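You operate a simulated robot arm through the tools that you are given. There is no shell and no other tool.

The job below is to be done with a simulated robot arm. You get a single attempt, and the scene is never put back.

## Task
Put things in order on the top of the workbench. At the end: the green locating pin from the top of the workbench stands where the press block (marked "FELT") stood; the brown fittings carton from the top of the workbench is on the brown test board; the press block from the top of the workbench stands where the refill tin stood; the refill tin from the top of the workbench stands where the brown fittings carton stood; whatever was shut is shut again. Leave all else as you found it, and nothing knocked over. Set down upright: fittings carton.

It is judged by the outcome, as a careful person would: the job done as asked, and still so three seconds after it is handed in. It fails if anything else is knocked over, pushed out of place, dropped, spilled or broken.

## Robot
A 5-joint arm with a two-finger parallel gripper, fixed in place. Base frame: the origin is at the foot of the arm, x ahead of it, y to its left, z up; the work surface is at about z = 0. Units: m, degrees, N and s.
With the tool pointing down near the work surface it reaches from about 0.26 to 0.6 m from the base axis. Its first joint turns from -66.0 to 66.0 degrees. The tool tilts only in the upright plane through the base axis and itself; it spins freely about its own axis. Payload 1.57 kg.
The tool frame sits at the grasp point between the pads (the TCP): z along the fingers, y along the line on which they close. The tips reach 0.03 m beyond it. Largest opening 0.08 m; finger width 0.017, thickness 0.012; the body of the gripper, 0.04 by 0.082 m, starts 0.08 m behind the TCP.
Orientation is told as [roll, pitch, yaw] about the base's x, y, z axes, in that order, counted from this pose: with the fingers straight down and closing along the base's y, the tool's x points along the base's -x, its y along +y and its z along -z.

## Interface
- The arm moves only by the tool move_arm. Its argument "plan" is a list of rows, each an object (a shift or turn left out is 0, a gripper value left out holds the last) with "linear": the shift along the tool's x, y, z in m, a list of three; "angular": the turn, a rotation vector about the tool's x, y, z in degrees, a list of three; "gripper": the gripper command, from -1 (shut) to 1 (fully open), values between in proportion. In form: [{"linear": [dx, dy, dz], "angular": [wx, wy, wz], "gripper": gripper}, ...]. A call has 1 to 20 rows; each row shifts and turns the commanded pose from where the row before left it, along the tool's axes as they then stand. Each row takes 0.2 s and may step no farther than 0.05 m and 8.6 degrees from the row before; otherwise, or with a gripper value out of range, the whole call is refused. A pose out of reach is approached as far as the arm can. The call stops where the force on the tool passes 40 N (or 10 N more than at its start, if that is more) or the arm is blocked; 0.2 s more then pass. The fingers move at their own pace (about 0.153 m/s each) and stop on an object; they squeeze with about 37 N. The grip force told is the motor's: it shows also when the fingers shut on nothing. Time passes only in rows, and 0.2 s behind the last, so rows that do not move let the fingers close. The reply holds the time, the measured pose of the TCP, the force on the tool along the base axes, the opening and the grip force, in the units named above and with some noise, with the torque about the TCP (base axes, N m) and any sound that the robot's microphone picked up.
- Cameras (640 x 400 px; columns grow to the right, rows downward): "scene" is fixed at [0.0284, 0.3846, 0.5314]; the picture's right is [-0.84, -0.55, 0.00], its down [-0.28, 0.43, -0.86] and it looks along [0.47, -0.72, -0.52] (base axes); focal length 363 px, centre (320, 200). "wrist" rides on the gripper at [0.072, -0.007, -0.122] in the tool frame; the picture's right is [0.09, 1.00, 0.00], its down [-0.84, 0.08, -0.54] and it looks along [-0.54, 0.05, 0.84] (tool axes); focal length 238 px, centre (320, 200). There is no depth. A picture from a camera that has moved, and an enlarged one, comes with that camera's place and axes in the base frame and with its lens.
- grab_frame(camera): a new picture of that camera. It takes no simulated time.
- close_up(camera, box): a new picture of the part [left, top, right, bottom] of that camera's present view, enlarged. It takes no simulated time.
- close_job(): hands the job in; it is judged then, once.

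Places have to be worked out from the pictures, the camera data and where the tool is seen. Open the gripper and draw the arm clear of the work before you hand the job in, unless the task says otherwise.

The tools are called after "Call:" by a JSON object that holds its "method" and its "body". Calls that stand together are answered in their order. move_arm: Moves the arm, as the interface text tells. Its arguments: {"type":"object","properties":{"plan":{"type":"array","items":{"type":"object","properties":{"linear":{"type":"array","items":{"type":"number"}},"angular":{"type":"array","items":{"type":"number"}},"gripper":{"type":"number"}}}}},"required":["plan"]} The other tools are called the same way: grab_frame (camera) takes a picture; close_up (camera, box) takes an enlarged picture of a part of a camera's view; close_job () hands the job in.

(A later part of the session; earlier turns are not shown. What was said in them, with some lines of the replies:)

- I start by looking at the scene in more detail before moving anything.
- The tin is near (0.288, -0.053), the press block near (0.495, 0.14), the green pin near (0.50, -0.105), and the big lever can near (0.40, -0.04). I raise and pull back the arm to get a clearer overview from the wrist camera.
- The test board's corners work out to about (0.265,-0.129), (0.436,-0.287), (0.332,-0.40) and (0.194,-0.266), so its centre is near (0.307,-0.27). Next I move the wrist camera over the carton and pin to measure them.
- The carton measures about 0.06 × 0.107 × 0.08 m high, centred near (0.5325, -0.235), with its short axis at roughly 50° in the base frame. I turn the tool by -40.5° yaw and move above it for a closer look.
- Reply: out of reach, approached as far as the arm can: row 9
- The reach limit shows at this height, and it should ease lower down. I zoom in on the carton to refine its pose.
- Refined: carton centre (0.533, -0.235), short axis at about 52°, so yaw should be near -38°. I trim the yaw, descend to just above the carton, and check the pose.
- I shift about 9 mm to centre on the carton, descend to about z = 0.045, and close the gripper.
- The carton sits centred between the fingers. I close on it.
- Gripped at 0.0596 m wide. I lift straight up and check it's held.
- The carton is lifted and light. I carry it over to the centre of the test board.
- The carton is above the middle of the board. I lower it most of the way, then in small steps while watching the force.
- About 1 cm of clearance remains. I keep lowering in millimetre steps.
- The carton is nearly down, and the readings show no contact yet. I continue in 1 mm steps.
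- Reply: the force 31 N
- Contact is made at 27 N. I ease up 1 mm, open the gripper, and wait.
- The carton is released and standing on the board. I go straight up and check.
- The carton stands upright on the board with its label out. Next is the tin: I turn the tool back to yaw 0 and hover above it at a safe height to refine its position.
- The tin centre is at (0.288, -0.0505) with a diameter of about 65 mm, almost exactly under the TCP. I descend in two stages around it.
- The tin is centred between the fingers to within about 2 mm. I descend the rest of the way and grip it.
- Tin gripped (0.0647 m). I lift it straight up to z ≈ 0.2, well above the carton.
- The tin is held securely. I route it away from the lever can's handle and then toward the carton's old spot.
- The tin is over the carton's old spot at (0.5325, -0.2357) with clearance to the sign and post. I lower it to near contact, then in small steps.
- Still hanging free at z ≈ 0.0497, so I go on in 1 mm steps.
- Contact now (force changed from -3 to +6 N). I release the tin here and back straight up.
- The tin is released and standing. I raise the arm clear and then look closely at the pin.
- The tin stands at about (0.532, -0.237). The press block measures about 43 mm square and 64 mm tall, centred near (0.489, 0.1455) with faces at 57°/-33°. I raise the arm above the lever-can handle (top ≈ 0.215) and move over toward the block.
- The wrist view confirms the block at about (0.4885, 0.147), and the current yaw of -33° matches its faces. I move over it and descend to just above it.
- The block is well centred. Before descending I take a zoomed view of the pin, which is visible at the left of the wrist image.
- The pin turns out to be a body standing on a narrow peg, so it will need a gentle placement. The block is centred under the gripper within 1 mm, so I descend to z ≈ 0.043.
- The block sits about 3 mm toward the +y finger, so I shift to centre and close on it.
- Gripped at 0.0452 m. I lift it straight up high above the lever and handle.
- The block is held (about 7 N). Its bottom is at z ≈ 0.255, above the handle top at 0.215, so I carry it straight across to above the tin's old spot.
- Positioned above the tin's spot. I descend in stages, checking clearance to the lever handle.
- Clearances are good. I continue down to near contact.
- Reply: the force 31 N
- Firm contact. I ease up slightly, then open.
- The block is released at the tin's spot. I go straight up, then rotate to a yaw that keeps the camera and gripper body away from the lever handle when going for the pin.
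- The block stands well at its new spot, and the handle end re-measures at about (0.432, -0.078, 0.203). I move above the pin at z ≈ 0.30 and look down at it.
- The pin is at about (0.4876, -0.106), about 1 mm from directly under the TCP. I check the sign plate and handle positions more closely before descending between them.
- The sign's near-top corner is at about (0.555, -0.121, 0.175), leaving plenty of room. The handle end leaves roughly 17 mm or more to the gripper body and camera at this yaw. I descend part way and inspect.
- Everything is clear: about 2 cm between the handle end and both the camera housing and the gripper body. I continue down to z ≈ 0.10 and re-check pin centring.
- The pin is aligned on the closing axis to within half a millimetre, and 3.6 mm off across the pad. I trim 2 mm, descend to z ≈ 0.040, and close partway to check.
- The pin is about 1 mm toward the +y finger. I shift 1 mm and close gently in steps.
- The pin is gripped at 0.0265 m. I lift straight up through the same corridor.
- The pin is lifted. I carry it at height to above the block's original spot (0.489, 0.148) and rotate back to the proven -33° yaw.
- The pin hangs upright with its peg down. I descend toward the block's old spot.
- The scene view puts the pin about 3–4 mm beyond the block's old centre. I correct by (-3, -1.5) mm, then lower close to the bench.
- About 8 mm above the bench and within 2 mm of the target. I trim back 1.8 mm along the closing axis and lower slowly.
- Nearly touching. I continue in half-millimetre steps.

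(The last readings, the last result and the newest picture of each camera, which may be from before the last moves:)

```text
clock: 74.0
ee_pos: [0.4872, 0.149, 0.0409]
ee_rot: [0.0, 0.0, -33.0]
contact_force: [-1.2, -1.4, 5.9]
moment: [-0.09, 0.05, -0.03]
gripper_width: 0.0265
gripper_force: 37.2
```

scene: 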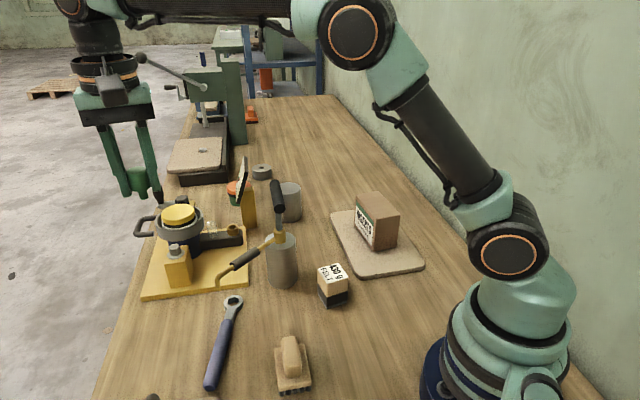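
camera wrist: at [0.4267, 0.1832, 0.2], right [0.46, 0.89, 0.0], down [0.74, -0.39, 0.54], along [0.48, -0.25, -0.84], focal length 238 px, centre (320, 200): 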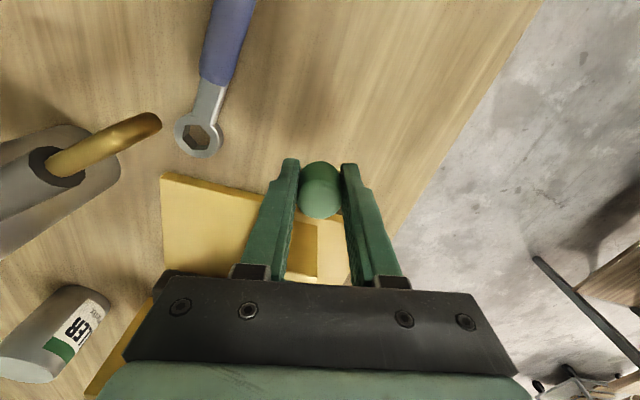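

Light contact (6 N). I open slowly so the pin isn't disturbed.

Call:
{"method": "move_arm", "body": {"plan": [{"gripper": -0.28}, {"gripper": -0.2}, {"gripper": 0.0}, {"gripper": 0.3}, {"gripper": 0.6}, {}]}}

Call:
{"method": "close_up", "body": {"camera": "scene", "box": [140, 260, 240, 340]}}

Call:
{"method": "grab_frame", "body": {"camera": "wrist"}}

```text
clock: 75.4
ee_pos: [0.4869, 0.1482, 0.0385]
ee_rot: [0.0, 0.0, -33.0]
contact_force: [0.3, -0.4, 0.2]
moment: [-0.01, 0.0, 0.02]
gripper_width: 0.0641
gripper_force: 0.2
```

```text
5.00 times, centred on (190, 300) of scene
camera zoom: at [0.0284, 0.3846, 0.5314], right [-0.84, -0.55, 0.0], down [-0.28, 0.43, -0.86], along [0.47, -0.72, -0.52], focal length 1815 px, centre (970, -300)
```

zoom: 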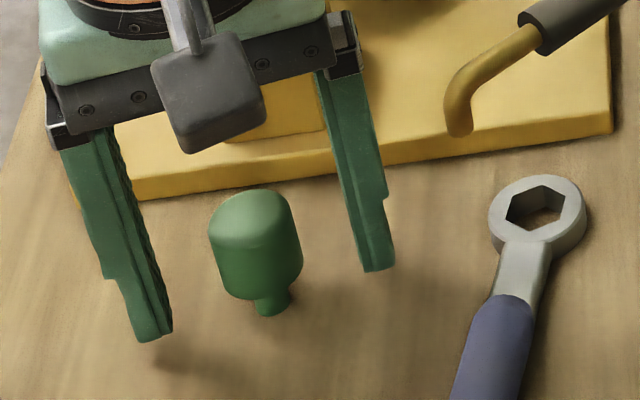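

```text
taken
camera wrist: at [0.4236, 0.1811, 0.1616], right [0.46, 0.89, 0.0], down [0.74, -0.39, 0.54], along [0.48, -0.25, -0.84], focal length 238 px, centre (320, 200)
```

wrist: 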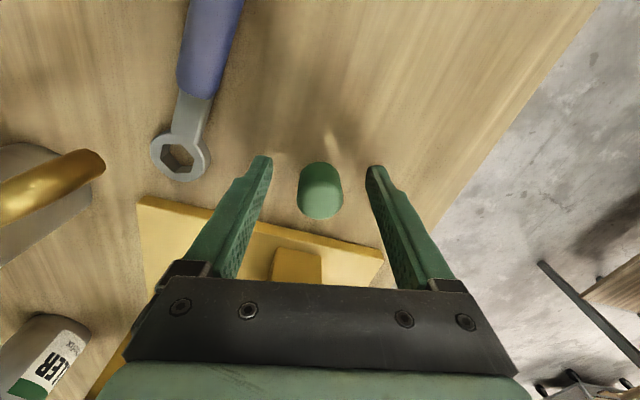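

The pin stands upright on its peg at about (0.487, 0.147). I back straight up and check again.

Call:
{"method": "move_arm", "body": {"plan": [{"linear": [0, 0, -0.01]}, {"linear": [0, 0, -0.02]}, {"linear": [0, 0, -0.035]}, {"linear": [0, 0, -0.04]}, {"linear": [0, 0, -0.045]}, {"linear": [0, 0, -0.045]}, {"linear": [0, 0, -0.045]}, {"linear": [0, 0, -0.03], "gripper": 1}, {}]}}

Call:
{"method": "grab_frame", "body": {"camera": "scene"}}

Call:
{"method": "grab_frame", "body": {"camera": "wrist"}}

```text
clock: 77.4
ee_pos: [0.4889, 0.15, 0.3102]
ee_rot: [0.0, -0.1, -33.1]
contact_force: [-0.8, -0.3, 0.6]
moment: [0.01, 0.05, -0.02]
gripper_width: 0.0799
gripper_force: 0.0
```

```text
taken
```

scene: 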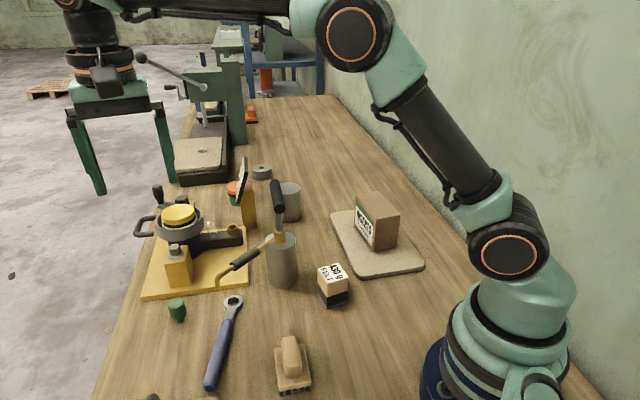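

```text
taken
camera wrist: at [0.4256, 0.1836, 0.4314], right [0.46, 0.89, 0.0], down [0.74, -0.39, 0.54], along [0.48, -0.25, -0.84], focal length 238 px, centre (320, 200)
```

wrist: 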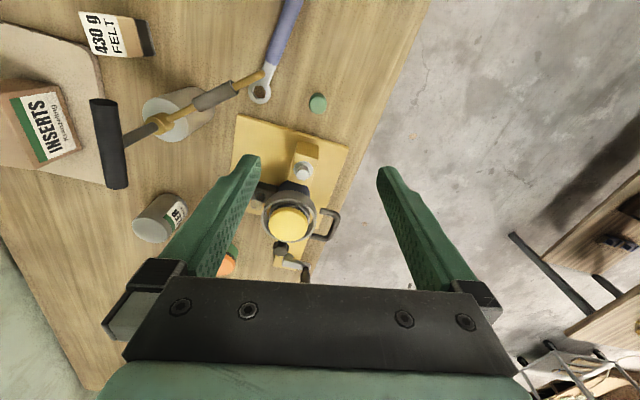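

All four items are in place. I retreat the arm at height to about its starting pose, gripper open, and take final pictures.

Call:
{"method": "move_arm", "body": {"plan": [{"linear": [-0.0096, -0.0364, -0.0015]}, {"linear": [-0.0096, -0.0364, -0.0015]}, {"linear": [-0.0096, -0.0364, -0.0015]}, {"linear": [-0.0096, -0.0364, -0.0015]}, {"linear": [-0.0096, -0.0364, -0.0015]}, {"linear": [-0.0096, -0.0364, -0.0015]}, {"linear": [-0.0096, -0.0364, -0.0015]}, {"linear": [-0.0096, -0.0364, -0.0015]}, {"angular": [0, 0, -8.25]}, {"angular": [0, 0, -8.25]}, {"angular": [0, 0, -8.25]}, {"angular": [0, 0, -8.25]}, {}, {}]}}

Call:
{"method": "grab_frame", "body": {"camera": "scene"}}

Call:
{"method": "grab_frame", "body": {"camera": "wrist"}}

Call:
{"method": "close_up", "body": {"camera": "scene", "box": [130, 130, 440, 340]}}

```text
clock: 80.4
ee_pos: [0.3923, -0.1385, 0.3203]
ee_rot: [0.0, 0.0, 0.2]
contact_force: [0.1, -0.2, -0.3]
moment: [-0.02, -0.02, 0.0]
gripper_width: 0.08
gripper_force: 0.1
```

```text
taken
```

scene: 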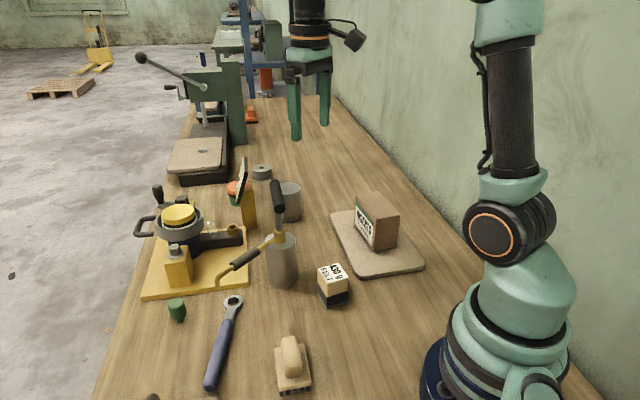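

```text
taken
camera wrist: at [0.3219, -0.1455, 0.4425], right [-0.09, 1.0, 0.0], down [0.84, 0.08, 0.54], along [0.54, 0.05, -0.84], focal length 238 px, centre (320, 200)
```

wrist: 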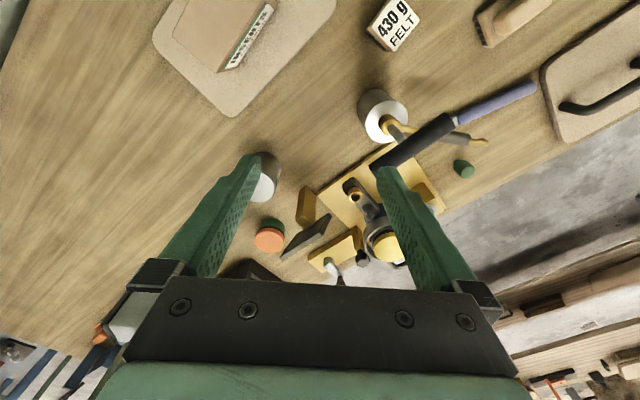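

```text
1.90 times, centred on (285, 235) of scene
camera zoom: at [0.0284, 0.3846, 0.5314], right [-0.84, -0.55, 0.0], down [-0.28, 0.43, -0.86], along [0.47, -0.72, -0.52], focal length 691 px, centre (387, 133)
```

zoom: 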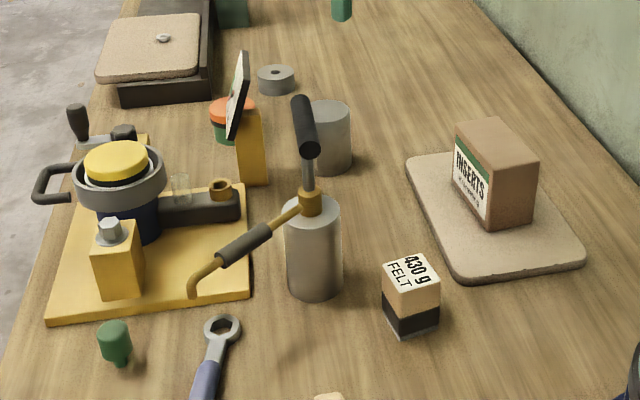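

Final pictures: the carton stands upright on the test board, the tin is at the carton's old spot, the press block is at the tin's old spot, and the pin stands at the block's old spot. Nothing else has moved or been opened, and the arm is clear with the gripper open, so I hand in the job.

Call:
{"method": "close_job", "body": {}}

```text
The job is handed in.
```

The job is done and handed in, and the final pictures show all four items where you asked for them.

- **Fittings carton:** it stands upright at about the middle of the brown test board.
- **Refill tin:** it stands where the carton stood, at about (0.532, -0.237).
- **Press block ("FELT"):** it stands where the tin stood, at about (0.288, -0.051).
- **Green locating pin:** it stands on its narrow peg where the press block stood, at about (0.487, 0.147). By my measurements that is about 2 mm from the block's old centre. The peg is only about 11 mm wide, so the pin is easy to knock over.

Nothing else was touched or knocked over, and I opened nothing, so there was nothing to shut again. The arm is back near its starting pose with the gripper open.
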